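You operate a simulated robot arm through the tools that you are given. There is no shell and no other tool.

Carry out the task below with a simulated two-armed robot. There is one attempt and no reset: what you move stays moved.

Task
Pick up the oil can with the smallest size on its label from the top of the steel-topped bench with one hand, pass it to the other hand and put it on the back trestle. Set down upright: oil can.

It is judged by the outcome, as a careful person would: the job done as asked, and still so three seconds after it is handed in. It fails if anything else is knocked over, pushed out of place, dropped, spilled or broken.

Robot
Two 7-joint arms with two-finger parallel grippers on one trunk, on a base that moves. Base frame: it is fixed to the floor where the robot stands at the start and does not move with it; the origin is under the middle of the robot, x ahead of it, y to its left, z up. Lengths are in mm, angles in rad, forces in N, time in s.
The left shoulder is at the start at [124, 171, 1162], the right one opposite. With the tool pointing down near the work surface each hand reaches from about 420 to 900 mm from the robot's upright axis, wherever it stands, measured 20 degrees to its own side. Places, roughly: back trestle [1800, -1200, 800]; oil can [-1000, 2750, 750]. Payload 4.4 kg a hand.
The TCP of each hand is the grasp point between the finger pads, 23 mm short of the fingertips. In the tool frame z runs along the fingers and y along their closing line. Largest opening 94 mm; finger width 38, thickness 10; the body of the gripper, 54 by 96 mm, starts 39 mm behind the TCP.
Orientation is told as [roll, pitch, yaw] about the base's x, y, z axes, in that order, counted from this pose: with the fingers straight down and closing along the base's y, the tool's x points along the base's -x, its y along +y and its z along -z.

Tools
- The arms move only by the tool step_arm. It takes "left_deltas", "right_deltas" or both (then of equal length, played together; a hand with none holds still); each is a list of rows, each an object (a shift or turn left out is 0, a gripper value left out holds the last) with "dr": the turn, a rotation vector about the tool's x, y, z in units of 90 degrees (1.0 is 90 degrees), a list of three; "linear": the shift along the tool's x, y, z in units of 500 mm (1.0 is 500 mm), a list of three; "jaw": the gripper command, from -1 (shut) to 1 (fully open), values between in proportion. In form: [{"dr": [wx, wy, wz], "linear": [tx, ty, tz], "jaw": jaw}, ...]. A call has 1 to 20 rows; each row is the pose to reach, as a shift and turn from the pose commanded when the call began, along the tool's axes at that moment. A call with a number of a shift or a turn outside -1 to 1 is refused whole. Each row takes 0.2 s and may step no farther than 50 mm and 0.15 rad from the row before; otherwise, or with a gripper value out of range, the whole call is refused. Where a pose cannot be reached the arm comes as near as it can. A force on the tool above 40 N (or 10 N above the force at the start of the call, whichever is more), or a blocked arm, ends the call early, and 0.2 s more pass. The fingers move at their own pace (about 72 mm/s each) and stop on an object; they squeeze with about 23 N. The grip force told is the motor's: it shows also when the fingers shut on nothing. Time passes only in rows, and 0.2 s behind the last, so rows that repeat a pose let the fingers close. It gives the time, the measured TCP pose, the force on the tool (base axes), the opening and the grip force at its end, in the units of the frame above (readings bear some noise), with the torque about the TCP (base axes, N m) and any sound that the robot's microphone picked up, and new pictures: "views" is both (left out), scene, wrist or none (wrist: the cameras of the hands that moved).
- Cameras (640 x 400 px; columns grow to the right, rows downward): "scene" is now at [239.5, -6.9, 1300.4]; the picture's right is [-0.15, -0.99, 0.00], its down [-0.66, 0.10, -0.75] and it looks along [0.74, -0.11, -0.67] (base axes); focal length 214 px, centre (320, 200). "left" rides on the left gripper at [86, -16, -75] in its tool frame; the picture's right is [0.18, 0.98, 0.00], its down [-0.58, 0.11, -0.81] and it looks along [-0.79, 0.15, 0.59] (tool axes); focal length 243 px, centre (320, 200). "right" rides on the right gripper at [86, 16, -75] in its tool frame; the picture's right is [-0.18, 0.98, 0.00], its down [-0.58, -0.11, -0.81] and it looks along [-0.79, -0.15, 0.59] (tool axes); focal length 243 px, centre (320, 200). There is no depth. A picture from a camera that has moved, and an enlarged one, comes with that camera's place and axes in the base frame and with its lens. The place of the scene camera against the robot may be out by one fixed shift of up to 12 mm in any direction.
- raise_lower(by): moves the trunk up (or, below 0, down) by that many mm; the arms and the scene camera ride with it, the base frame stays. It gives what a move gives, with no picture.
- drive_base(legs): drives the robot by 1 to 6 legs, each [ahead, left, turn to the left] in mm, mm and rad, along the robot's own axes; the way and the turn of a leg run together, so that a leg with both is an arc; at most 1500 mm and 3.142 rad a leg. The arms and the cameras ride along, it lands a little off, and it stops where it bumps. It gives what a move gives, and a new picture of the scene camera.
- pan_tilt(pan, tilt): turns the head with the scene camera to pan (to the left, within 1.396 rad either way) and tilt (down, from -0.506 to 1.204), counted from straight ahead of the robot (the tilt from the chest, where the trunk bows). It gives what a move gives, and a new picture of the scene camera.
- inspect(camera, box): a new picture of the part [left, top, right, bottom] of that camera's present view, enlarged. No time passes.
- sign_off(): hands the job in; it is judged then, once.

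Places have to be worked out from the pictures, the camera data and where the tool is seen. Open the grippers and draw the arms clear of the work before you hand the job in, unless the task says otherwise.

The tools are called after "Emit:" as name(argument=value, ...) on one line, values as JSON. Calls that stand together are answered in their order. step_arm: Moves the arms, as the interface text tells. Its arguments: {"type":"object","properties":{"left_deltas":{"type":"array"},"right_deltas":{"type":"array"},"views":{"type":"string","enum":["both","scene","wrist","none"]}},"required":[]} The other tools are called the same way: raise_lower (by) moves the trunk up or down; drive_base (legs) drives the base; pan_tilt (pan, tilt) turns the head that bears the scene camera; inspect (camera, box) takes an enlarged picture of a part of a camera's view; sign_off () hands the job in.

At the start:

```text
clock: 0.0
left_position: [506.5, 239.5, 1117.0]
left_ee_rot: [-0.001, 0.0, -0.002]
left_ft_force: [-0.3, 0.1, -1.2]
left_moment: [-0.02, 0.01, 0.01]
left_gripper_width: 94.1
left_gripper_force: 0.1
right_position: [435.9, -146.4, 1090.3]
right_ee_rot: [0.002, 0.001, 0.001]
right_ft_force: [-0.7, -0.1, -0.3]
right_moment: [0.03, 0.05, -0.01]
right_gripper_width: 93.9
right_gripper_force: 0.1
trunk travel left (down, up): [-175.0, 213.0]
robot x, y, heading: [-0.3, -2.3, 0.002]
head pan, tilt (commanded): [-0.15, 0.73]
```

scene: 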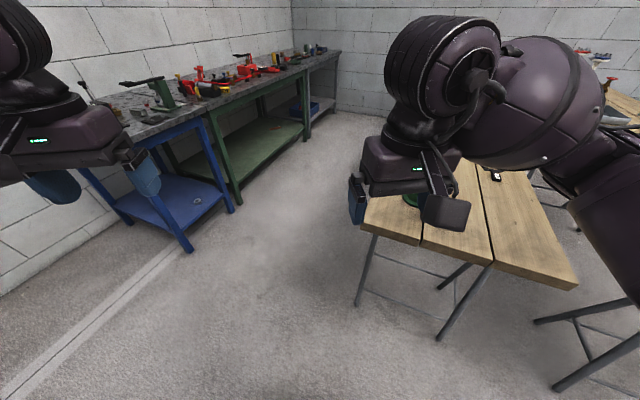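
right: 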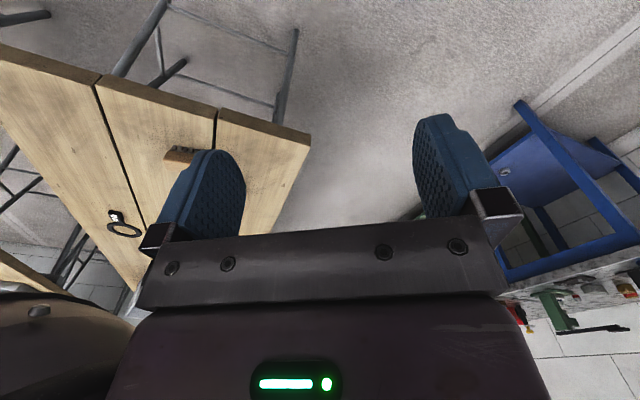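
left: 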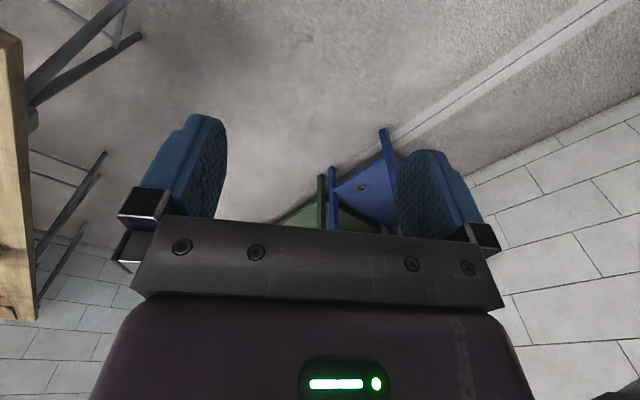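

The scene shows benches along the left and a trestle table to the right. I first look around with the head to find the steel-topped bench and map the room.

Emit:
pan_tilt(pan=1.39, tilt=0.45)

Emit:
pan_tilt(pan=0.6, tilt=0.4)

Emit:
pan_tilt(pan=-0.7, tilt=0.4)

```text
clock: 1.6
left_position: [507.0, 240.1, 1117.0]
left_ee_rot: [0.0, 0.0, 0.0]
left_ft_force: [-0.6, 0.0, -0.1]
left_moment: [0.04, -0.01, 0.01]
left_gripper_width: 93.9
left_gripper_force: 0.0
right_position: [436.2, -145.1, 1089.9]
right_ee_rot: [0.0, 0.001, -0.001]
right_ft_force: [0.1, 0.4, -0.8]
right_moment: [0.03, 0.0, -0.01]
right_gripper_width: 94.0
right_gripper_force: 0.2
trunk travel left (down, up): [-175.0, 213.0]
robot x, y, heading: [1.3, -2.2, -0.003]
head pan, tilt (commanded): [1.389, 0.45]
camera scene: at [173.3, 96.0, 1325.0], right [0.98, -0.18, 0.0], down [-0.08, -0.43, -0.9], along [0.16, 0.89, -0.44], focal length 214 px, centre (320, 200)
```

scene: 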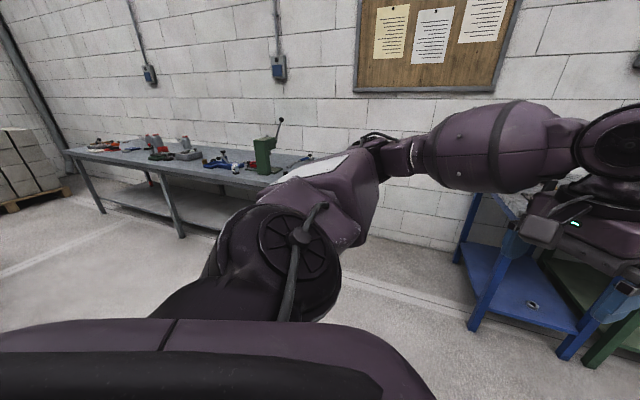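

```text
clock: 2.8
left_position: [507.7, 240.1, 1116.4]
left_ee_rot: [0.001, 0.001, 0.0]
left_ft_force: [-0.3, -0.3, -1.0]
left_moment: [-0.01, 0.01, -0.02]
left_gripper_width: 94.2
left_gripper_force: 0.1
right_position: [435.4, -145.8, 1089.9]
right_ee_rot: [-0.001, 0.0, 0.001]
right_ft_force: [-0.7, 0.4, -0.1]
right_moment: [0.04, -0.01, 0.02]
right_gripper_width: 94.0
right_gripper_force: 0.3
trunk travel left (down, up): [-175.0, 213.0]
robot x, y, heading: [-0.2, 2.5, -0.001]
head pan, tilt (commanded): [0.6, 0.4]
camera scene: at [233.0, 58.0, 1329.7], right [0.57, -0.82, 0.0], down [-0.32, -0.22, -0.92], along [0.76, 0.52, -0.39], focal length 214 px, centre (320, 200)
```

scene: 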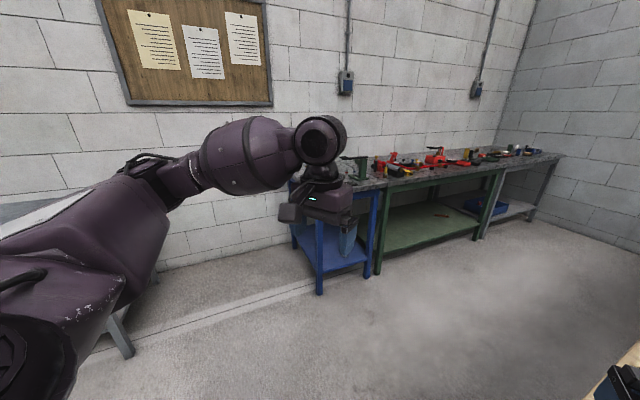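

```text
clock: 4.2
left_position: [507.5, 241.4, 1116.0]
left_ee_rot: [0.0, 0.0, 0.001]
left_ft_force: [0.8, -0.2, 1.2]
left_moment: [0.01, -0.02, -0.01]
left_gripper_width: 93.9
left_gripper_force: 0.0
right_position: [435.8, -145.2, 1091.8]
right_ee_rot: [-0.001, 0.0, 0.002]
right_ft_force: [-0.8, 0.0, 0.7]
right_moment: [-0.01, -0.02, 0.0]
right_gripper_width: 94.0
right_gripper_force: 0.1
trunk travel left (down, up): [-175.0, 213.0]
robot x, y, heading: [-2.2, -0.3, 0.007]
head pan, tilt (commanded): [-0.7, 0.4]
camera scene: at [227.6, -54.0, 1329.7], right [-0.64, -0.77, 0.0], down [-0.3, 0.25, -0.92], along [0.71, -0.59, -0.39], focal length 214 px, centre (320, 200)
```

scene: 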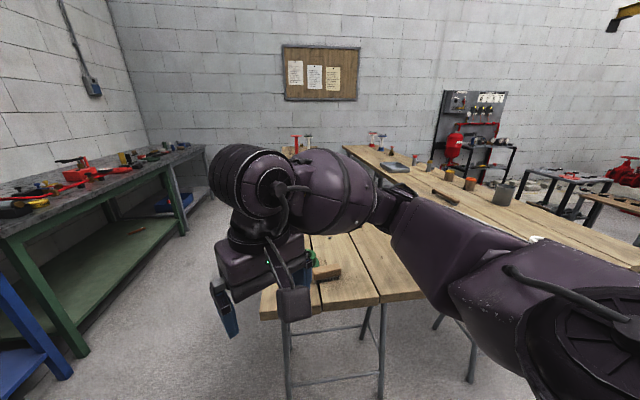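

The gray bench behind-left (toward [-1000, 2750]) appears to be the steel-topped one; two wooden trestle tables stand to the right-ahead. I take a closer look at the trestles while the head points there.

Emit:
inspect(camera="scene", box=[240, 110, 640, 360])

Emit:
pan_tilt(pan=-1.3, tilt=0.4)

```text
1.60 times, centred on (440, 235) of scene
camera zoom: at [227.6, -54.0, 1329.7], right [-0.64, -0.77, 0.0], down [-0.3, 0.25, -0.92], along [0.71, -0.59, -0.39], focal length 343 px, centre (128, 144)
```

zoom: 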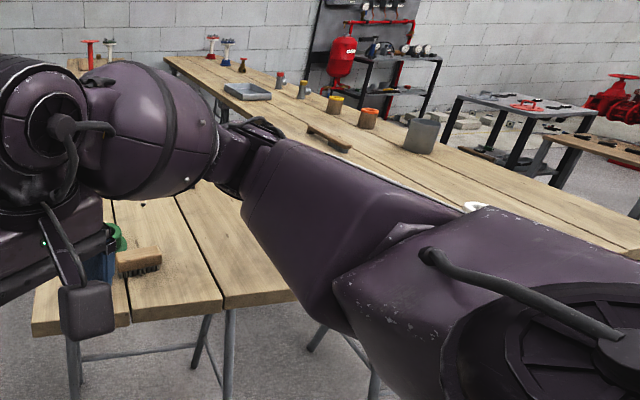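

```text
clock: 5.2
left_position: [508.2, 240.8, 1116.7]
left_ee_rot: [0.0, -0.001, 0.001]
left_ft_force: [-0.6, 0.2, -0.1]
left_moment: [0.0, -0.01, 0.01]
left_gripper_width: 94.2
left_gripper_force: 0.0
right_position: [435.7, -145.5, 1091.3]
right_ee_rot: [0.0, 0.001, 0.0]
right_ft_force: [0.3, -0.4, -0.8]
right_moment: [0.01, 0.01, -0.01]
right_gripper_width: 94.2
right_gripper_force: 0.0
trunk travel left (down, up): [-175.0, 213.0]
robot x, y, heading: [-2.0, 0.9, -0.001]
head pan, tilt (commanded): [-1.3, 0.4]
camera scene: at [181.5, -83.6, 1329.7], right [-0.96, -0.27, 0.0], down [-0.1, 0.37, -0.92], along [0.25, -0.89, -0.39], focal length 214 px, centre (320, 200)
```

scene: 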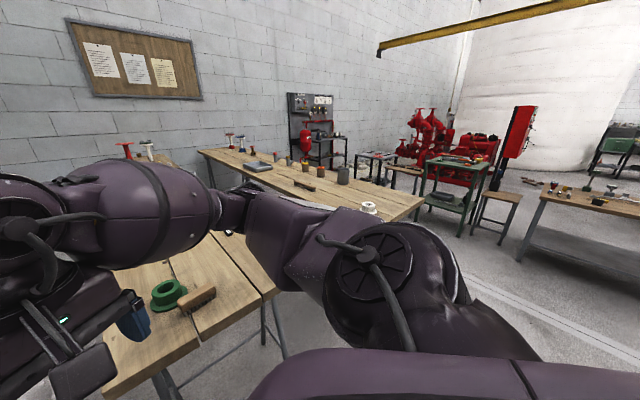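

Now I pan back left to study the steel-topped bench and the oil cans on it up close.

Emit:
pan_tilt(pan=1.39, tilt=0.3)

Emit:
inspect(camera="scene", box=[40, 120, 340, 300])

```text
clock: 7.6
left_position: [507.4, 240.0, 1117.8]
left_ee_rot: [0.001, 0.001, 0.002]
left_ft_force: [0.1, -0.3, -0.2]
left_moment: [0.01, -0.03, 0.02]
left_gripper_width: 94.2
left_gripper_force: 0.1
right_position: [436.1, -145.2, 1091.3]
right_ee_rot: [-0.001, -0.001, 0.001]
right_ft_force: [-0.7, 0.2, 0.2]
right_moment: [0.01, -0.01, 0.0]
right_gripper_width: 94.0
right_gripper_force: 0.1
trunk travel left (down, up): [-175.0, 213.0]
robot x, y, heading: [1.2, -1.9, -0.003]
head pan, tilt (commanded): [1.389, 0.3]
camera scene: at [173.6, 97.4, 1338.9], right [0.98, -0.18, 0.0], down [-0.05, -0.29, -0.96], along [0.17, 0.94, -0.3], focal length 214 px, centre (320, 200)
```

scene: 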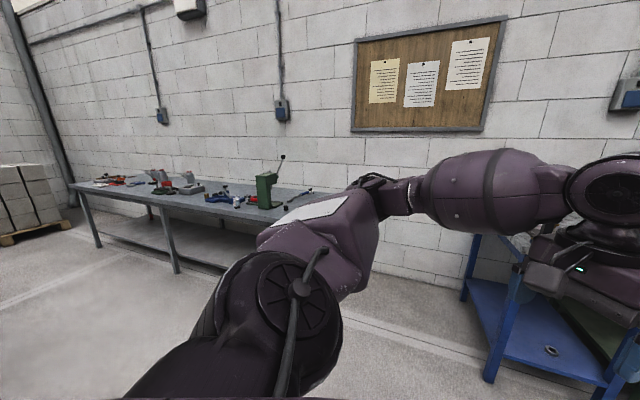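

```text
2.13 times, centred on (190, 210) of scene
camera zoom: at [173.6, 97.4, 1338.9], right [0.98, -0.18, 0.0], down [-0.05, -0.29, -0.96], along [0.17, 0.94, -0.3], focal length 458 px, centre (597, 179)
```

zoom: 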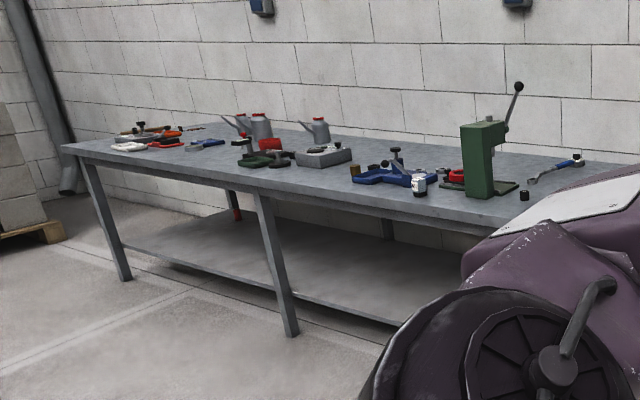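

The steel-topped bench carries three grey oil cans near its back; the room looks rotated about 30° against the base frame. I turn left to face the bench squarely and look again.

Emit:
drive_base(legs=[[0, 0, 1.05], [0, 1100, 0]])

Emit:
pan_tilt(pan=0.7, tilt=0.4)

```text
clock: 15.8
left_position: [-461.7, 838.6, 1116.1]
left_ee_rot: [-0.003, -0.001, 1.064]
left_ft_force: [0.2, 0.8, -0.3]
left_moment: [0.02, -0.01, -0.03]
left_gripper_width: 94.0
left_gripper_force: 0.1
right_position: [-160.2, 588.7, 1091.1]
right_ee_rot: [-0.002, -0.001, 1.061]
right_ft_force: [0.0, -0.4, 0.0]
right_moment: [-0.01, 0.0, 0.0]
right_gripper_width: 94.1
right_gripper_force: 0.1
trunk travel left (down, up): [-175.0, 213.0]
robot x, y, heading: [-500.9, 278.0, 1.06]
head pan, tilt (commanded): [1.389, 0.3]
stopped in leg 2: the robot was blocked; the commanded pose is now the measured one
camera scene: at [-493.1, 477.4, 1338.8], right [0.64, 0.77, 0.0], down [0.23, -0.19, -0.95], along [-0.74, 0.61, -0.3], focal length 214 px, centre (320, 200)
```

scene: 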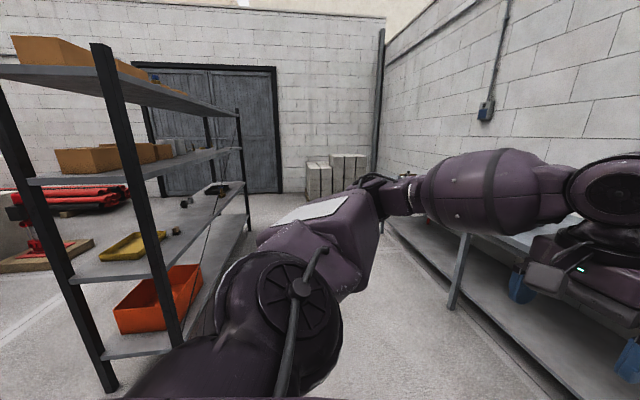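

```text
clock: 16.8
left_position: [-461.4, 838.8, 1116.7]
left_ee_rot: [-0.001, 0.002, 1.064]
left_ft_force: [-0.1, -0.3, 0.2]
left_moment: [0.03, -0.02, -0.05]
left_gripper_width: 93.9
left_gripper_force: 0.1
right_position: [-158.5, 587.3, 1091.9]
right_ee_rot: [0.0, 0.001, 1.062]
right_ft_force: [0.3, -0.7, -0.4]
right_moment: [0.0, 0.04, 0.01]
right_gripper_width: 93.9
right_gripper_force: 0.1
trunk travel left (down, up): [-175.0, 213.0]
robot x, y, heading: [-495.2, 277.5, 1.066]
head pan, tilt (commanded): [0.7, 0.4]
camera scene: at [-437.8, 508.3, 1329.7], right [0.98, 0.19, 0.0], down [0.07, -0.38, -0.92], along [-0.18, 0.9, -0.39], focal length 214 px, centre (320, 200)
```

scene: 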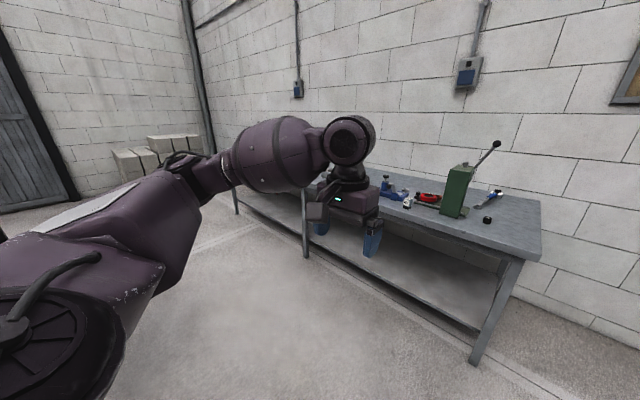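

The base stopped after about 570 mm, blocked by something on my left, likely near the shelf unit. I look down to the left to see what is in the way.

Emit:
pan_tilt(pan=1.39, tilt=0.9)

```text
clock: 17.9
left_position: [-460.2, 838.3, 1117.2]
left_ee_rot: [-0.003, 0.0, 1.063]
left_ft_force: [-0.2, -0.4, 0.3]
left_moment: [0.0, 0.01, -0.01]
left_gripper_width: 94.0
left_gripper_force: 0.1
right_position: [-159.5, 588.8, 1090.0]
right_ee_rot: [0.0, -0.002, 1.061]
right_ft_force: [0.4, 0.2, 0.3]
right_moment: [0.0, -0.02, -0.03]
right_gripper_width: 94.1
right_gripper_force: 0.0
trunk travel left (down, up): [-175.0, 213.0]
robot x, y, heading: [-501.4, 274.7, 1.067]
head pan, tilt (commanded): [1.389, 0.901]
camera scene: at [-478.2, 465.5, 1286.7], right [0.64, 0.77, 0.0], down [0.6, -0.5, -0.62], along [-0.48, 0.4, -0.78], focal length 214 px, centre (320, 200)
```

scene: 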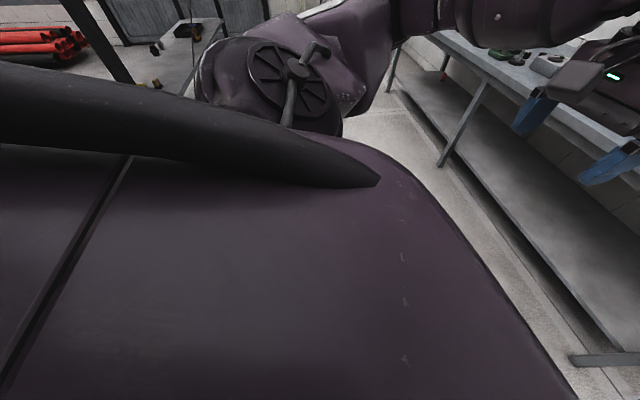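

The body hides the view, but I judge the bench front line to be about 1.5 m ahead of the robot axis. I back off to the right and forward, then turn left to see what was blocking.

Emit:
drive_base(legs=[[0, -120, 0], [250, 0, 0], [0, 0, 0.7]])

Emit:
pan_tilt(pan=1.39, tilt=0.5)

```text
clock: 22.9
left_position: [-614.1, 882.1, 1116.8]
left_ee_rot: [-0.001, 0.0, 1.778]
left_ft_force: [-0.1, 0.5, 0.7]
left_moment: [0.02, 0.02, 0.03]
left_gripper_width: 93.9
left_gripper_force: 0.0
right_position: [-221.6, 892.3, 1092.2]
right_ee_rot: [-0.001, 0.0, 1.78]
right_ft_force: [0.2, 0.6, 0.0]
right_moment: [-0.01, 0.01, 0.0]
right_gripper_width: 94.1
right_gripper_force: 0.0
trunk travel left (down, up): [-175.0, 213.0]
robot x, y, heading: [-275.0, 435.0, 1.782]
head pan, tilt (commanded): [1.389, 0.901]
camera scene: at [-377.0, 589.4, 1286.7], right [-0.03, 1.0, 0.0], down [0.78, 0.02, -0.62], along [-0.62, -0.02, -0.78], focal length 214 px, centre (320, 200)
```

scene: 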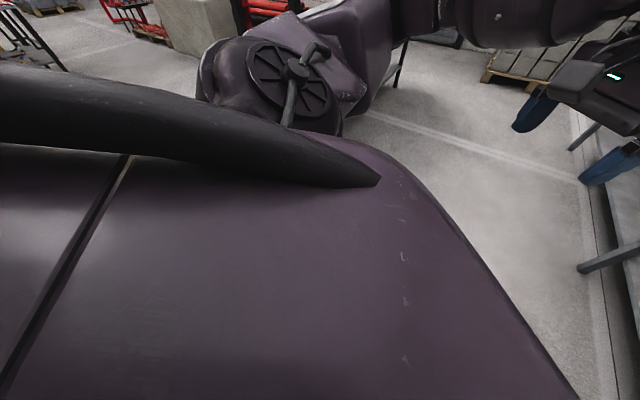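

```text
clock: 23.8
left_position: [-611.6, 883.6, 1116.5]
left_ee_rot: [-0.001, 0.001, 1.779]
left_ft_force: [0.2, -0.3, -0.1]
left_moment: [0.0, 0.03, 0.0]
left_gripper_width: 93.9
left_gripper_force: 0.0
right_position: [-220.9, 892.9, 1090.9]
right_ee_rot: [-0.001, 0.0, 1.777]
right_ft_force: [-1.2, 0.1, -0.3]
right_moment: [-0.02, -0.02, -0.02]
right_gripper_width: 93.8
right_gripper_force: 0.1
trunk travel left (down, up): [-175.0, 213.0]
robot x, y, heading: [-273.9, 441.8, 1.775]
head pan, tilt (commanded): [1.389, 0.499]
camera scene: at [-392.2, 589.0, 1320.5], right [-0.03, 1.0, 0.0], down [0.48, 0.01, -0.88], along [-0.88, -0.02, -0.48], focal length 214 px, centre (320, 200)
```

scene: 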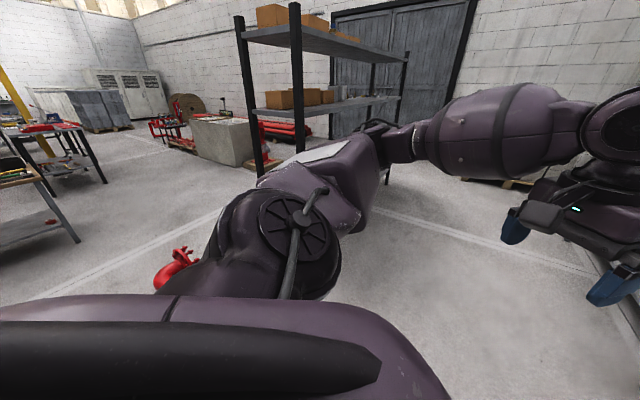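

A red object on the floor behind-left may be what stopped me. I enlarge it to be sure it still stands properly.

Emit:
inspect(camera="scene", box=[100, 200, 300, 325])

Emit:
drive_base(legs=[[0, 0, 0.8]])

```text
3.20 times, centred on (200, 262) of scene
camera zoom: at [-392.2, 589.0, 1320.5], right [-0.03, 1.0, 0.0], down [0.48, 0.01, -0.88], along [-0.88, -0.02, -0.48], focal length 686 px, centre (704, 0)
```

zoom: 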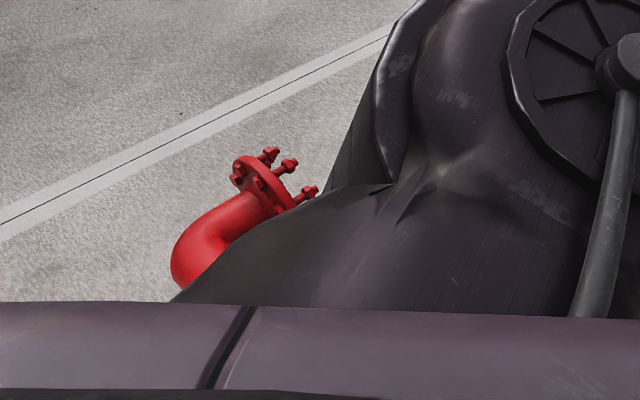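

```text
clock: 26.3
left_position: [-831.4, 504.7, 1117.2]
left_ee_rot: [-0.001, 0.0, 2.576]
left_ft_force: [-0.2, 1.8, -0.3]
left_moment: [-0.02, 0.0, 0.01]
left_gripper_width: 93.8
left_gripper_force: 0.1
right_position: [-562.8, 792.6, 1091.9]
right_ee_rot: [-0.001, 0.0, 2.574]
right_ft_force: [0.1, -0.4, -0.6]
right_moment: [0.0, 0.02, -0.03]
right_gripper_width: 94.0
right_gripper_force: 0.1
trunk travel left (down, up): [-175.0, 213.0]
robot x, y, heading: [-272.4, 435.3, 2.576]
head pan, tilt (commanded): [1.389, 0.499]
camera scene: at [-460.6, 456.6, 1320.5], right [-0.73, 0.68, 0.0], down [0.32, 0.35, -0.88], along [-0.6, -0.64, -0.48], focal length 214 px, centre (320, 200)
```

scene: 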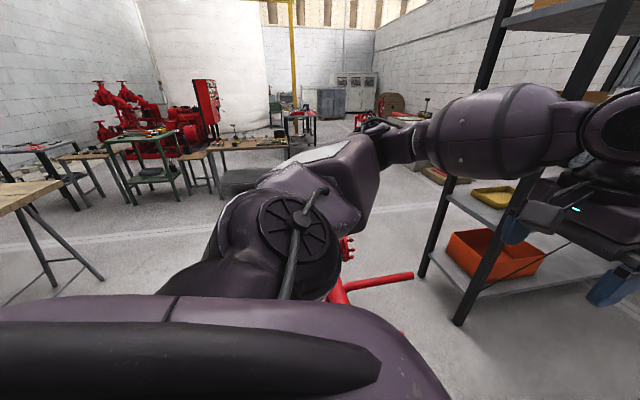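

A red pipe piece stands between me and the shelf. I pan closer to forward to see it whole.

Emit:
pan_tilt(pan=0.75, tilt=0.85)

Emit:
pan_tilt(pan=0.0, tilt=0.6)

```text
clock: 27.3
left_position: [-829.6, 504.9, 1116.9]
left_ee_rot: [-0.003, 0.001, 2.576]
left_ft_force: [0.1, -0.6, 0.6]
left_moment: [0.0, -0.01, -0.02]
left_gripper_width: 94.1
left_gripper_force: 0.0
right_position: [-562.6, 792.6, 1091.6]
right_ee_rot: [-0.001, -0.001, 2.578]
right_ft_force: [-0.6, -0.7, -0.3]
right_moment: [-0.01, 0.0, -0.02]
right_gripper_width: 94.2
right_gripper_force: 0.0
trunk travel left (down, up): [-175.0, 213.0]
robot x, y, heading: [-271.3, 436.7, 2.581]
head pan, tilt (commanded): [0.75, 0.85]
camera scene: at [-475.5, 509.2, 1290.6], right [-0.19, 0.98, 0.0], down [0.74, 0.14, -0.66], along [-0.65, -0.12, -0.75], focal length 214 px, centre (320, 200)
```

scene: 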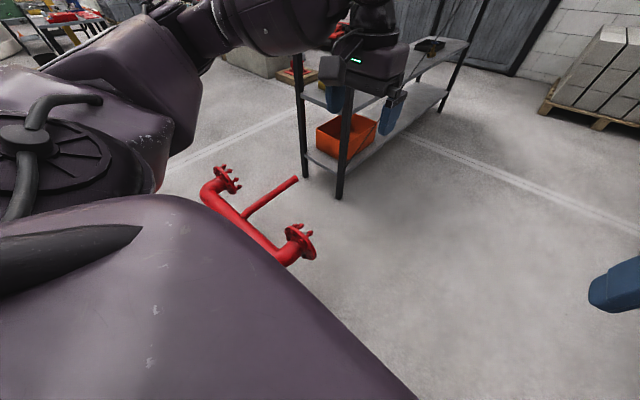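

```text
clock: 28.4
left_position: [-829.5, 504.6, 1115.8]
left_ee_rot: [-0.002, -0.001, 2.577]
left_ft_force: [0.3, -0.1, 0.2]
left_moment: [-0.01, -0.02, 0.0]
left_gripper_width: 94.0
left_gripper_force: 0.0
right_position: [-563.0, 792.0, 1090.1]
right_ee_rot: [0.0, 0.0, 2.576]
right_ft_force: [0.1, 0.3, 1.1]
right_moment: [-0.01, -0.04, -0.01]
right_gripper_width: 93.9
right_gripper_force: 0.0
trunk travel left (down, up): [-175.0, 213.0]
robot x, y, heading: [-274.3, 435.6, 2.581]
head pan, tilt (commanded): [0.0, 0.6]
camera scene: at [-473.4, 570.9, 1311.4], right [0.53, 0.85, 0.0], down [0.48, -0.3, -0.82], along [-0.7, 0.44, -0.57], focal length 214 px, centre (320, 200)
```

scene: 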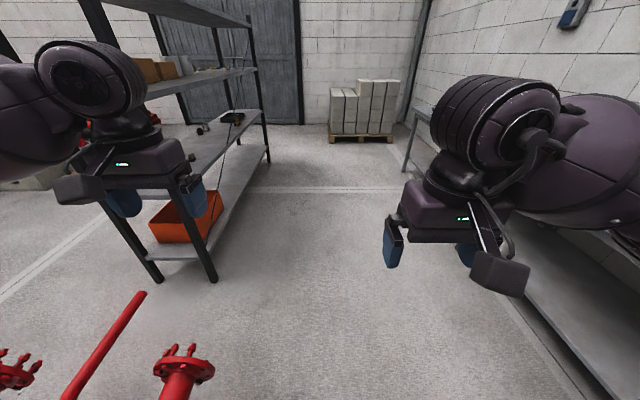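

The blocker is a red pipe manifold lying on the floor; the lane between it and the bench is clear. I slide right toward the bench, drive along it, and then turn to face the cans.

Emit:
drive_base(legs=[[0, -420, 0.04], [1450, 0, 0], [300, 0, 0], [0, 0, -1.55]])

Emit:
pan_tilt(pan=0.0, tilt=0.5)

```text
clock: 44.6
left_position: [-1529.9, 2195.4, 1116.6]
left_ee_rot: [-0.001, 0.0, 1.112]
left_ft_force: [0.7, 0.9, -0.5]
left_moment: [0.01, -0.01, -0.02]
left_gripper_width: 94.2
left_gripper_force: 0.0
right_position: [-1214.2, 1960.6, 1090.7]
right_ee_rot: [-0.002, 0.001, 1.113]
right_ft_force: [-0.1, 0.3, -0.5]
right_moment: [-0.03, 0.01, 0.03]
right_gripper_width: 93.8
right_gripper_force: 0.1
trunk travel left (down, up): [-175.0, 213.0]
robot x, y, heading: [-1539.5, 1637.6, 1.114]
head pan, tilt (commanded): [0.0, 0.6]
camera scene: at [-1427.3, 1857.3, 1311.5], right [0.9, -0.44, 0.0], down [-0.25, -0.51, -0.83], along [0.37, 0.74, -0.56], focal length 214 px, centre (320, 200)
```

scene: 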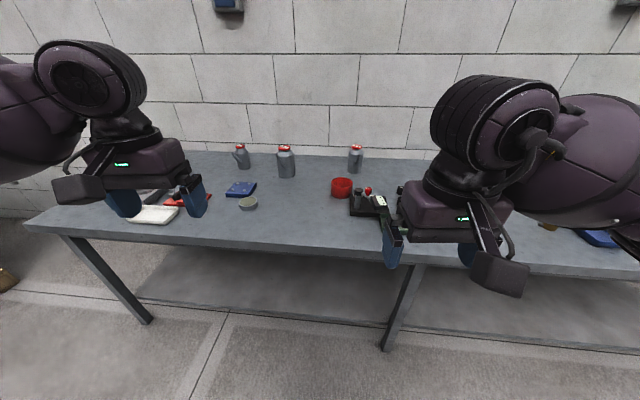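

```text
clock: 45.2
left_position: [-1528.7, 2196.7, 1116.2]
left_ee_rot: [-0.004, -0.002, 1.111]
left_ft_force: [0.3, 1.0, 0.4]
left_moment: [0.0, -0.01, 0.0]
left_gripper_width: 93.9
left_gripper_force: 0.0
right_position: [-1214.1, 1961.6, 1090.7]
right_ee_rot: [0.0, 0.0, 1.11]
right_ft_force: [-0.7, 0.0, 0.2]
right_moment: [0.02, -0.03, -0.01]
right_gripper_width: 93.9
right_gripper_force: 0.0
trunk travel left (down, up): [-175.0, 213.0]
robot x, y, heading: [-1540.7, 1637.3, 1.111]
head pan, tilt (commanded): [0.0, 0.499]
camera scene: at [-1426.3, 1859.7, 1320.5], right [0.9, -0.44, 0.0], down [-0.21, -0.43, -0.88], along [0.39, 0.79, -0.48], focal length 214 px, centre (320, 200)
```

scene: 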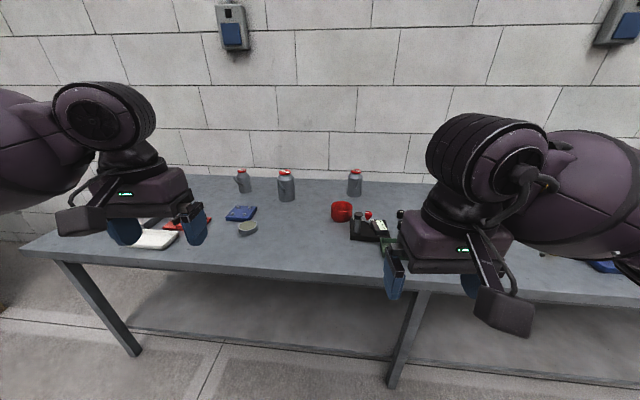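

Three cans with red tops are near the back edge of the bench. I enlarge each one to read its label.

Emit:
inspect(camera="scene", box=[220, 155, 316, 215])

Emit:
inspect(camera="scene", box=[316, 155, 412, 215])

Emit:
inspect(camera="scene", box=[230, 165, 262, 200])

Emit:
inspect(camera="scene", box=[270, 165, 302, 205])

Emit:
inspect(camera="scene", box=[338, 165, 370, 200])

```text
6.67 times, centred on (268, 185) of scene
camera zoom: at [-1426.3, 1859.7, 1320.5], right [0.9, -0.44, 0.0], down [-0.21, -0.43, -0.88], along [0.39, 0.79, -0.48], focal length 1430 px, centre (667, 300)
```

zoom: 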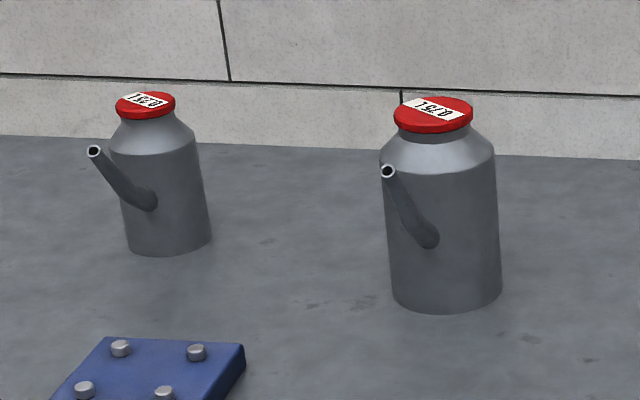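

```text
6.67 times, centred on (364, 185) of scene
camera zoom: at [-1426.3, 1859.7, 1320.5], right [0.9, -0.44, 0.0], down [-0.21, -0.43, -0.88], along [0.39, 0.79, -0.48], focal length 1430 px, centre (27, 300)
```

zoom: 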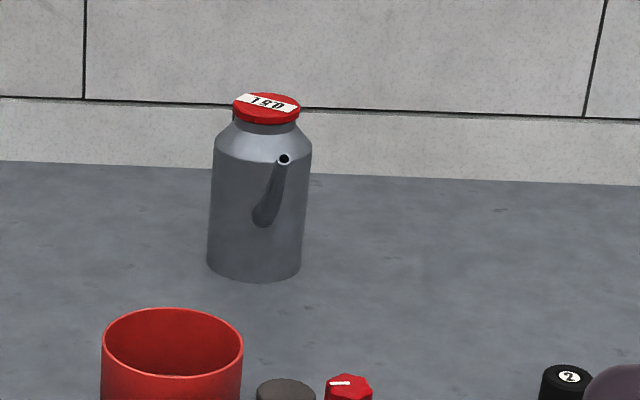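

```text
11.43 times, centred on (246, 182) of scene
camera zoom: at [-1426.3, 1859.7, 1320.5], right [0.9, -0.44, 0.0], down [-0.21, -0.43, -0.88], along [0.39, 0.79, -0.48], focal length 2451 px, centre (1166, 400)
```

zoom: 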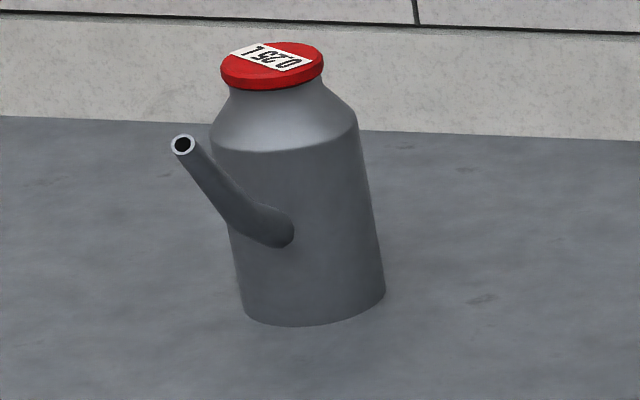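

```text
10.00 times, centred on (286, 185) of scene
camera zoom: at [-1426.3, 1859.7, 1320.5], right [0.9, -0.44, 0.0], down [-0.21, -0.43, -0.88], along [0.39, 0.79, -0.48], focal length 2145 px, centre (660, 350)
```

zoom: 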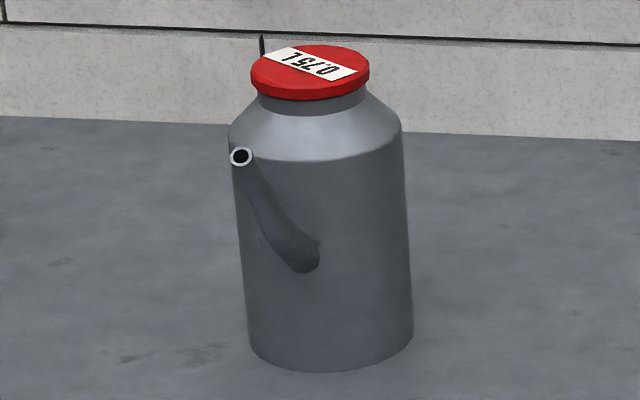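

```text
11.43 times, centred on (354, 182) of scene
camera zoom: at [-1426.3, 1859.7, 1320.5], right [0.9, -0.44, 0.0], down [-0.21, -0.43, -0.88], along [0.39, 0.79, -0.48], focal length 2451 px, centre (-69, 400)
```

zoom: 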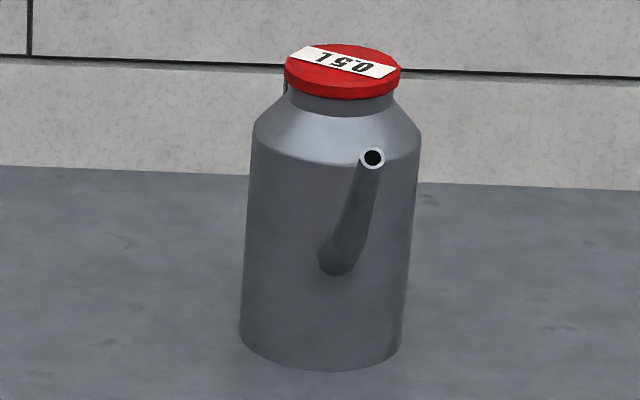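

The labels read 0.25 L (left), 0.75 L (middle) and 0.5 L (right), so the left can is the target; I estimate its base near (-1318, 3088, 750), about 580 mm in from the front edge. I look down to see the robot's own base outline, to know how close it can come to the bench.

Emit:
pan_tilt(pan=0.0, tilt=1.2)

```text
clock: 46.3
left_position: [-1529.4, 2196.2, 1117.0]
left_ee_rot: [-0.003, 0.0, 1.112]
left_ft_force: [0.5, -0.2, -0.2]
left_moment: [0.01, 0.02, 0.02]
left_gripper_width: 93.9
left_gripper_force: 0.0
right_position: [-1214.3, 1961.5, 1091.8]
right_ee_rot: [0.0, -0.002, 1.112]
right_ft_force: [0.1, 0.2, 0.6]
right_moment: [0.0, 0.02, -0.01]
right_gripper_width: 93.9
right_gripper_force: 0.1
trunk travel left (down, up): [-175.0, 213.0]
robot x, y, heading: [-1538.1, 1636.9, 1.111]
head pan, tilt (commanded): [0.0, 1.201]
camera scene: at [-1441.8, 1828.3, 1266.9], right [0.9, -0.44, 0.0], down [-0.41, -0.84, -0.36], along [0.16, 0.33, -0.93], focal length 214 px, centre (320, 200)
```

scene: 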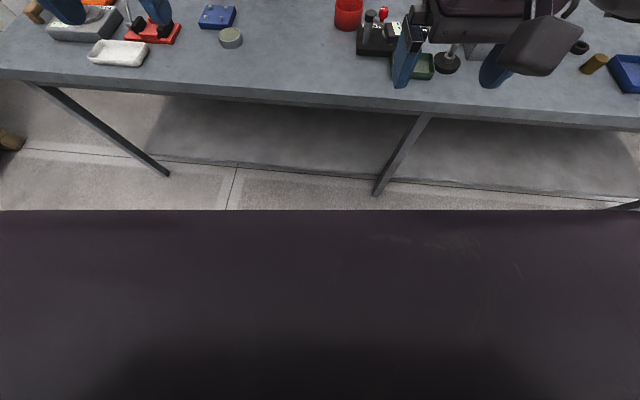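

The chest hides the base, so I approach in careful steps: first sideways to line up with the can, turning slightly right so the can sits about 15–20° to the left, and then partway forward.

Emit:
drive_base(legs=[[0, 560, 0], [0, 0, -0.36], [290, 85, 0]])

Emit:
pan_tilt(pan=0.2, tilt=0.8)

```text
clock: 54.4
left_position: [-1677.9, 2666.2, 1117.0]
left_ee_rot: [-0.003, 0.0, 0.763]
left_ft_force: [0.2, 0.3, -0.2]
left_moment: [0.01, 0.04, -0.02]
left_gripper_width: 93.9
left_gripper_force: 0.1
right_position: [-1464.5, 2338.7, 1091.0]
right_ee_rot: [-0.001, 0.001, 0.758]
right_ft_force: [-0.4, 0.1, 0.3]
right_moment: [0.01, -0.01, -0.01]
right_gripper_width: 94.0
right_gripper_force: 0.0
trunk travel left (down, up): [-175.0, 213.0]
robot x, y, heading: [-1881.3, 2141.7, 0.763]
head pan, tilt (commanded): [0.0, 1.201]
camera scene: at [-1724.7, 2292.8, 1266.8], right [0.69, -0.72, 0.0], down [-0.68, -0.64, -0.36], along [0.26, 0.25, -0.93], focal length 214 px, centre (320, 200)
```

scene: 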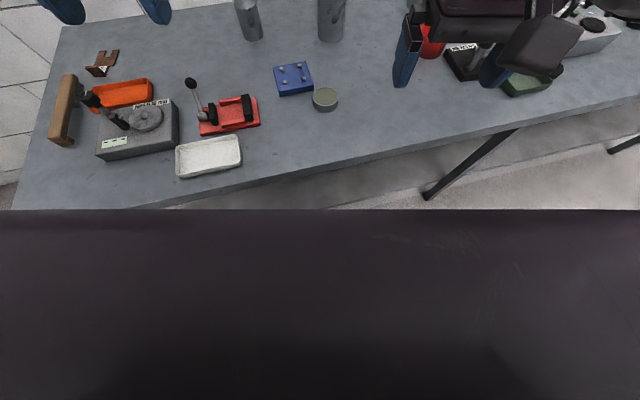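

```text
clock: 55.3
left_position: [-1678.5, 2666.2, 1117.1]
left_ee_rot: [-0.002, -0.001, 0.76]
left_ft_force: [0.0, 0.2, 0.0]
left_moment: [-0.04, 0.01, 0.0]
left_gripper_width: 94.1
left_gripper_force: 0.2
right_position: [-1464.7, 2337.0, 1090.9]
right_ee_rot: [-0.001, 0.0, 0.758]
right_ft_force: [-1.4, -0.6, 0.6]
right_moment: [0.0, 0.01, -0.02]
right_gripper_width: 93.9
right_gripper_force: 0.1
trunk travel left (down, up): [-175.0, 213.0]
robot x, y, heading: [-1882.4, 2143.7, 0.759]
head pan, tilt (commanded): [0.201, 0.799]
camera scene: at [-1719.3, 2319.9, 1294.5], right [0.82, -0.57, 0.0], down [-0.41, -0.59, -0.7], along [0.4, 0.57, -0.72], focal length 214 px, centre (320, 200)
```

scene: 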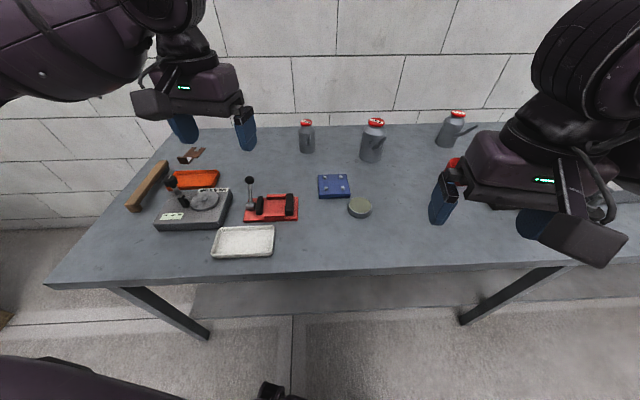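

Now I'm in front of the can. I zoom in on the cans to refine the target's position from this second viewpoint.

Emit:
inspect(camera="scene", box=[280, 105, 408, 185])

Emit:
inspect(camera="scene", box=[288, 112, 328, 162])

```text
5.00 times, centred on (344, 145) of scene
camera zoom: at [-1719.3, 2319.9, 1294.5], right [0.82, -0.57, 0.0], down [-0.41, -0.59, -0.7], along [0.4, 0.57, -0.72], focal length 1072 px, centre (200, 475)
```

zoom: 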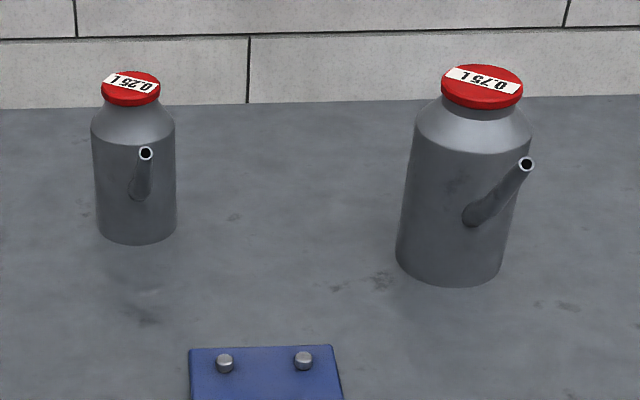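

```text
8.00 times, centred on (308, 137) of scene
camera zoom: at [-1719.3, 2319.9, 1294.5], right [0.82, -0.57, 0.0], down [-0.41, -0.59, -0.7], along [0.4, 0.57, -0.72], focal length 1716 px, centre (416, 704)
```

zoom: 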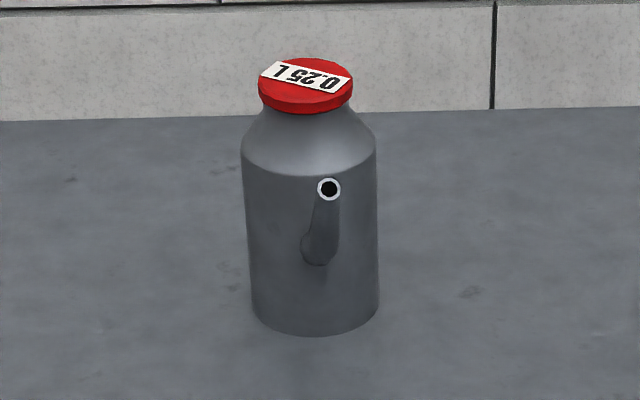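

The two viewpoints agree: bench top at z ≈ 806 and the 0.25 L can at about (-1328, 2968), Ø≈66 mm, ≈123 mm tall, its spout pointing toward the robot. My plan is a top-down pick with the right hand, then the left hand takes the body sideways. I test in free air whether the left hand can lie horizontal (fingers pointing right, camera up) and whether the right hand can yaw.

Emit:
step_arm(left_deltas=[{"dr": [0.055, 0.055, -0.055]}, {"dr": [0.11, 0.11, -0.11]}, {"dr": [0.165, 0.165, -0.165]}, {"dr": [0.22, 0.22, -0.22]}, {"dr": [0.275, 0.275, -0.275]}, {"dr": [0.33, 0.33, -0.33]}, {"dr": [0.385, 0.385, -0.385]}, {"dr": [0.44, 0.44, -0.44]}, {"dr": [0.495, 0.495, -0.495]}, {"dr": [0.55, 0.55, -0.55]}, {"dr": [0.605, 0.605, -0.605]}, {"dr": [0.66, 0.66, -0.66]}, {"dr": [0.715, 0.715, -0.715]}, {"dr": [0.77, 0.77, -0.77]}], right_deltas=[{"dr": [0, 0, -0.06]}, {"dr": [0, 0, -0.12]}, {"dr": [0, 0, -0.18]}, {"dr": [0, 0, -0.24]}, {"dr": [0, 0, -0.3]}, {"dr": [0, 0, -0.36]}, {"dr": [0, 0, -0.42]}, {"dr": [0, 0, -0.48]}, {"dr": [0, 0, -0.54]}, {"dr": [0, 0, -0.6]}, {"dr": [0, 0, -0.66]}, {"dr": [0, 0, -0.72]}, {"dr": [0, 0, -0.78]}, {"dr": [0, 0, -0.84]}], views="scene")

```text
clock: 58.3
left_position: [-1677.9, 2666.2, 1117.1]
left_ee_rot: [2.64, 1.568, -1.311]
left_ft_force: [0.0, -0.3, 0.5]
left_moment: [0.0, 0.03, 0.0]
left_gripper_width: 93.9
left_gripper_force: 0.1
right_position: [-1463.4, 2337.6, 1090.8]
right_ee_rot: [-0.001, 0.001, 2.08]
right_ft_force: [0.0, -0.2, -0.2]
right_moment: [0.02, 0.03, -0.04]
right_gripper_width: 93.9
right_gripper_force: 0.2
trunk travel left (down, up): [-175.0, 213.0]
robot x, y, heading: [-1879.3, 2142.9, 0.759]
head pan, tilt (commanded): [0.201, 0.799]
camera scene: at [-1719.4, 2320.0, 1294.6], right [0.82, -0.57, 0.0], down [-0.41, -0.59, -0.7], along [0.4, 0.57, -0.72], focal length 214 px, centre (320, 200)
```

scene: 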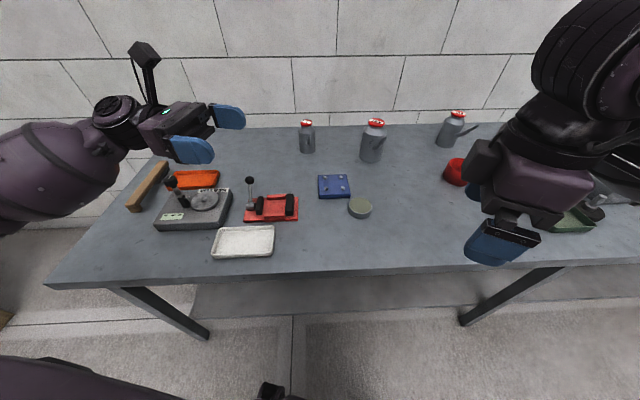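

Both orientations work. Now I turn so the can lies about 15° to the right of my heading and edge closer to the bench.

Emit:
drive_base(legs=[[0, 0, 0.52], [60, -40, 0]])

Emit:
pan_tilt(pan=-0.2, tilt=0.8)

```text
clock: 60.8
left_position: [-1905.1, 2740.6, 1116.6]
left_ee_rot: [2.287, 1.567, -1.152]
left_ft_force: [0.0, -0.3, -0.5]
left_moment: [0.02, -0.02, 0.01]
left_gripper_width: 93.9
left_gripper_force: 0.0
right_position: [-1556.9, 2557.9, 1090.6]
right_ee_rot: [-0.001, -0.001, 2.592]
right_ft_force: [-0.3, 0.0, 0.1]
right_moment: [0.04, 0.0, 0.0]
right_gripper_width: 94.2
right_gripper_force: 0.1
trunk travel left (down, up): [-175.0, 213.0]
robot x, y, heading: [-1822.4, 2188.2, 1.272]
head pan, tilt (commanded): [0.201, 0.799]
camera scene: at [-1767.2, 2417.1, 1294.5], right [1.0, -0.1, 0.0], down [-0.07, -0.71, -0.7], along [0.07, 0.69, -0.72], focal length 214 px, centre (320, 200)
```

scene: 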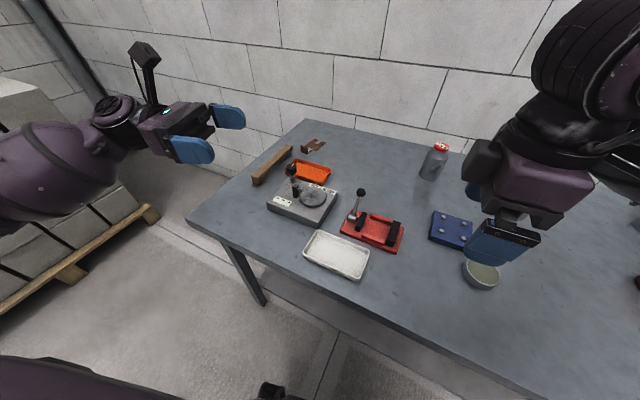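

```text
clock: 61.7
left_position: [-1905.4, 2739.9, 1116.7]
left_ee_rot: [2.848, 1.57, -0.59]
left_ft_force: [0.1, 0.4, -0.1]
left_moment: [0.02, 0.02, 0.0]
left_gripper_width: 93.7
left_gripper_force: 0.1
right_position: [-1557.3, 2557.7, 1091.3]
right_ee_rot: [0.001, 0.0, 2.593]
right_ft_force: [-0.1, -0.7, 0.3]
right_moment: [-0.04, 0.01, -0.03]
right_gripper_width: 94.1
right_gripper_force: 0.0
trunk travel left (down, up): [-175.0, 213.0]
robot x, y, heading: [-1826.5, 2181.4, 1.278]
head pan, tilt (commanded): [-0.201, 0.799]
camera scene: at [-1737.3, 2407.3, 1294.6], right [0.88, -0.48, 0.0], down [-0.34, -0.63, -0.7], along [0.33, 0.61, -0.72], focal length 214 px, centre (320, 200)
```

scene: 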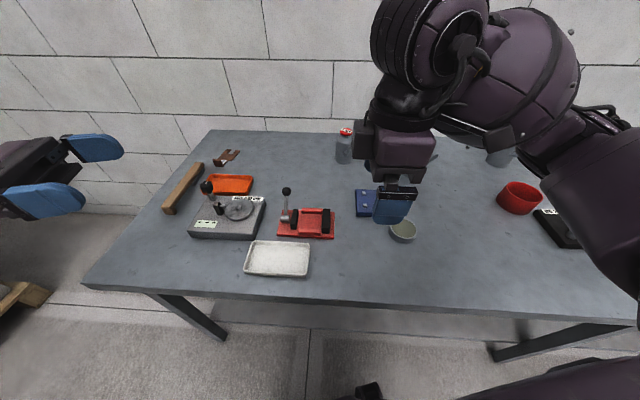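

The can should be about 930 mm from my axis, 15° right, and the bench edge about 400 mm away, so I don't want to push the base closer yet. I try the right arm's reach: yaw back and move above the can at a safe height (z ≈ 1045).

Emit:
step_arm(right_deltas=[{"dr": [0, 0, 0.075], "linear": [-0.003, -0.078, 0.007]}, {"dr": [0, 0, 0.15], "linear": [-0.006, -0.156, 0.015]}, {"dr": [0, 0, 0.225], "linear": [-0.009, -0.234, 0.022]}, {"dr": [0, 0, 0.3], "linear": [-0.012, -0.312, 0.03]}, {"dr": [0, 0, 0.375], "linear": [-0.015, -0.39, 0.038]}, {"dr": [0, 0, 0.45], "linear": [-0.018, -0.468, 0.045]}, {"dr": [0, 0, 0.525], "linear": [-0.021, -0.546, 0.053]}, {"dr": [0, 0, 0.6], "linear": [-0.025, -0.624, 0.06]}, {"dr": [0, 0, 0.675], "linear": [-0.028, -0.702, 0.068]}, {"dr": [0, 0, 0.75], "linear": [-0.031, -0.78, 0.075]}, {"dr": [0, 0, 0.825], "linear": [-0.034, -0.86, 0.083]}, {"dr": [0, 0, 0.9], "linear": [-0.037, -0.938, 0.09]}], views="both")

```text
clock: 64.3
left_position: [-1901.5, 2737.3, 1117.7]
left_ee_rot: [-0.14, 1.57, 2.704]
left_ft_force: [0.7, 0.2, 0.2]
left_moment: [0.0, 0.03, 0.02]
left_gripper_width: 94.1
left_gripper_force: 0.0
right_position: [-1331.6, 2942.7, 1043.2]
right_ee_rot: [0.002, 0.001, 1.208]
right_ft_force: [1.6, -0.5, -0.4]
right_moment: [0.01, 0.07, 0.01]
right_gripper_width: 94.3
right_gripper_force: 0.1
right hand out of reach, approached as far as the arm can: row 12
trunk travel left (down, up): [-175.0, 213.0]
robot x, y, heading: [-1827.1, 2184.4, 1.271]
head pan, tilt (commanded): [-0.201, 0.799]
camera scene: at [-1733.6, 2405.9, 1294.6], right [0.88, -0.48, 0.0], down [-0.34, -0.63, -0.7], along [0.33, 0.61, -0.72], focal length 214 px, centre (320, 200)
camera right: at [-1377.1, 2866.9, 1115.8], right [-0.85, 0.52, 0.0], down [0.31, 0.5, 0.81], along [0.42, 0.69, -0.59], focal length 243 px, centre (320, 200)
```

scene: 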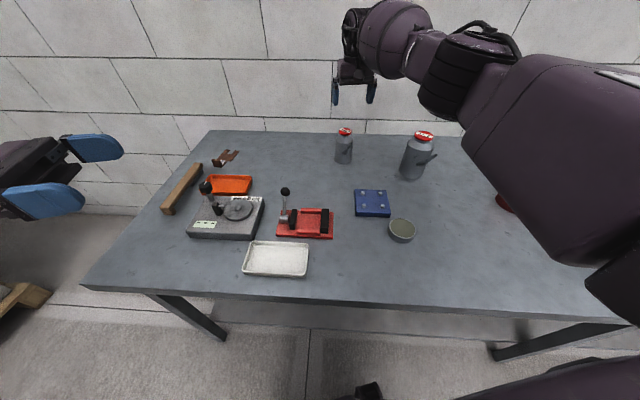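
right: 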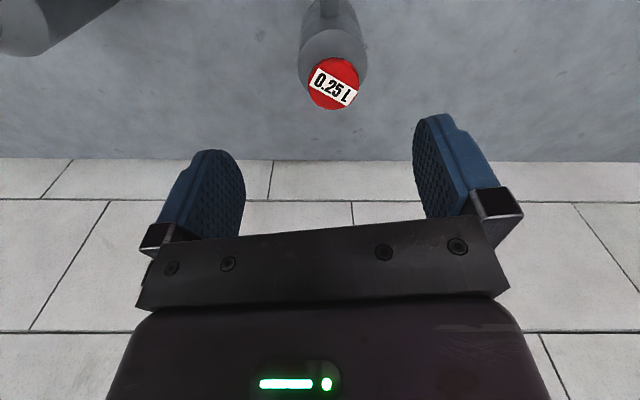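

The right hand is out about 906 mm and the wrist camera sees the 0.25 L lid just short of the tool; the lid seems near (-1334, 2957). I enlarge the wrist view for a precise fix.

Emit:
inspect(camera="right", box=[272, 0, 400, 120])

Emit:
inspect(camera="scene", box=[310, 70, 390, 170])

```text
3.33 times, centred on (336, 60) of right
camera zoom: at [-1377.1, 2866.9, 1115.8], right [-0.85, 0.52, 0.0], down [0.31, 0.5, 0.81], along [0.42, 0.69, -0.59], focal length 809 px, centre (267, 667)
```

zoom: 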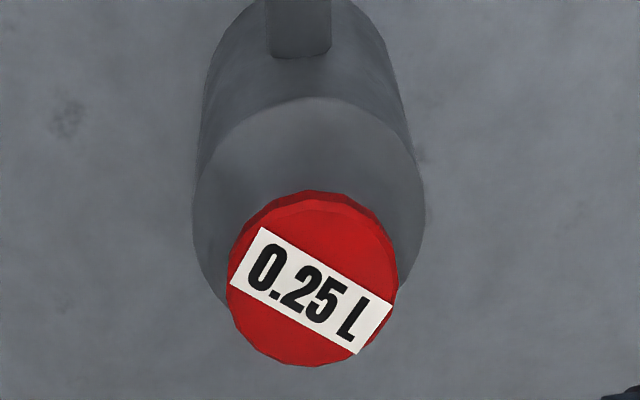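

```text
4.00 times, centred on (350, 120) of scene
camera zoom: at [-1733.6, 2405.9, 1294.6], right [0.88, -0.48, 0.0], down [-0.34, -0.63, -0.7], along [0.33, 0.61, -0.72], focal length 858 px, centre (200, 520)
```

zoom: 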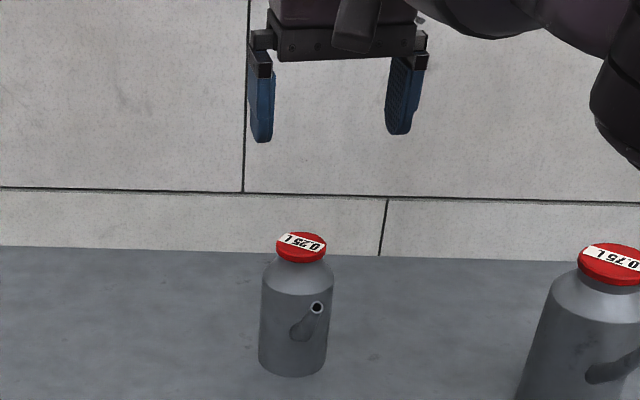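

Triangulating gives the lid centre near (-1335, 2956), lid top z ≈ 921–935. I lower the hand about 60 mm (fingers still above the lid) to see whether reach improves at lower height.

Emit:
step_arm(right_deltas=[{"linear": [0, 0, 0.04]}, {"linear": [0, 0, 0.08]}, {"linear": [0, 0, 0.12]}], views="wrist")

```text
clock: 65.1
left_position: [-1905.5, 2740.3, 1116.9]
left_ee_rot: [2.388, 1.569, -1.05]
left_ft_force: [-0.5, 0.5, 0.4]
left_moment: [-0.06, -0.02, -0.02]
left_gripper_width: 94.0
left_gripper_force: 0.0
right_position: [-1335.1, 2945.5, 983.3]
right_ee_rot: [-0.001, 0.0, 1.18]
right_ft_force: [0.3, -0.7, -0.4]
right_moment: [-0.01, 0.01, -0.01]
right_gripper_width: 93.8
right_gripper_force: 0.0
trunk travel left (down, up): [-175.0, 213.0]
robot x, y, heading: [-1823.7, 2184.5, 1.277]
head pan, tilt (commanded): [-0.201, 0.799]
camera right: at [-1383.3, 2871.9, 1056.9], right [-0.84, 0.55, 0.0], down [0.32, 0.5, 0.81], along [0.44, 0.68, -0.59], focal length 243 px, centre (320, 200)
```

right: 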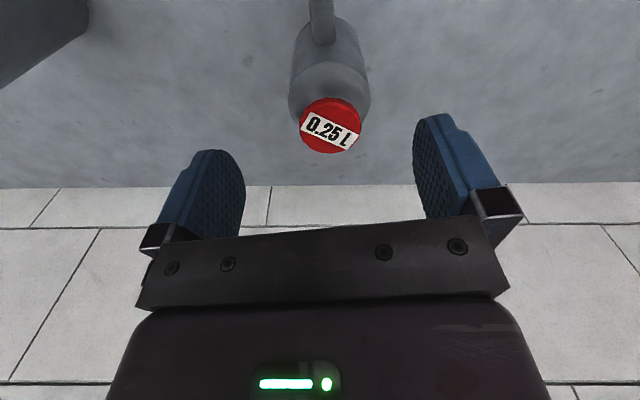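

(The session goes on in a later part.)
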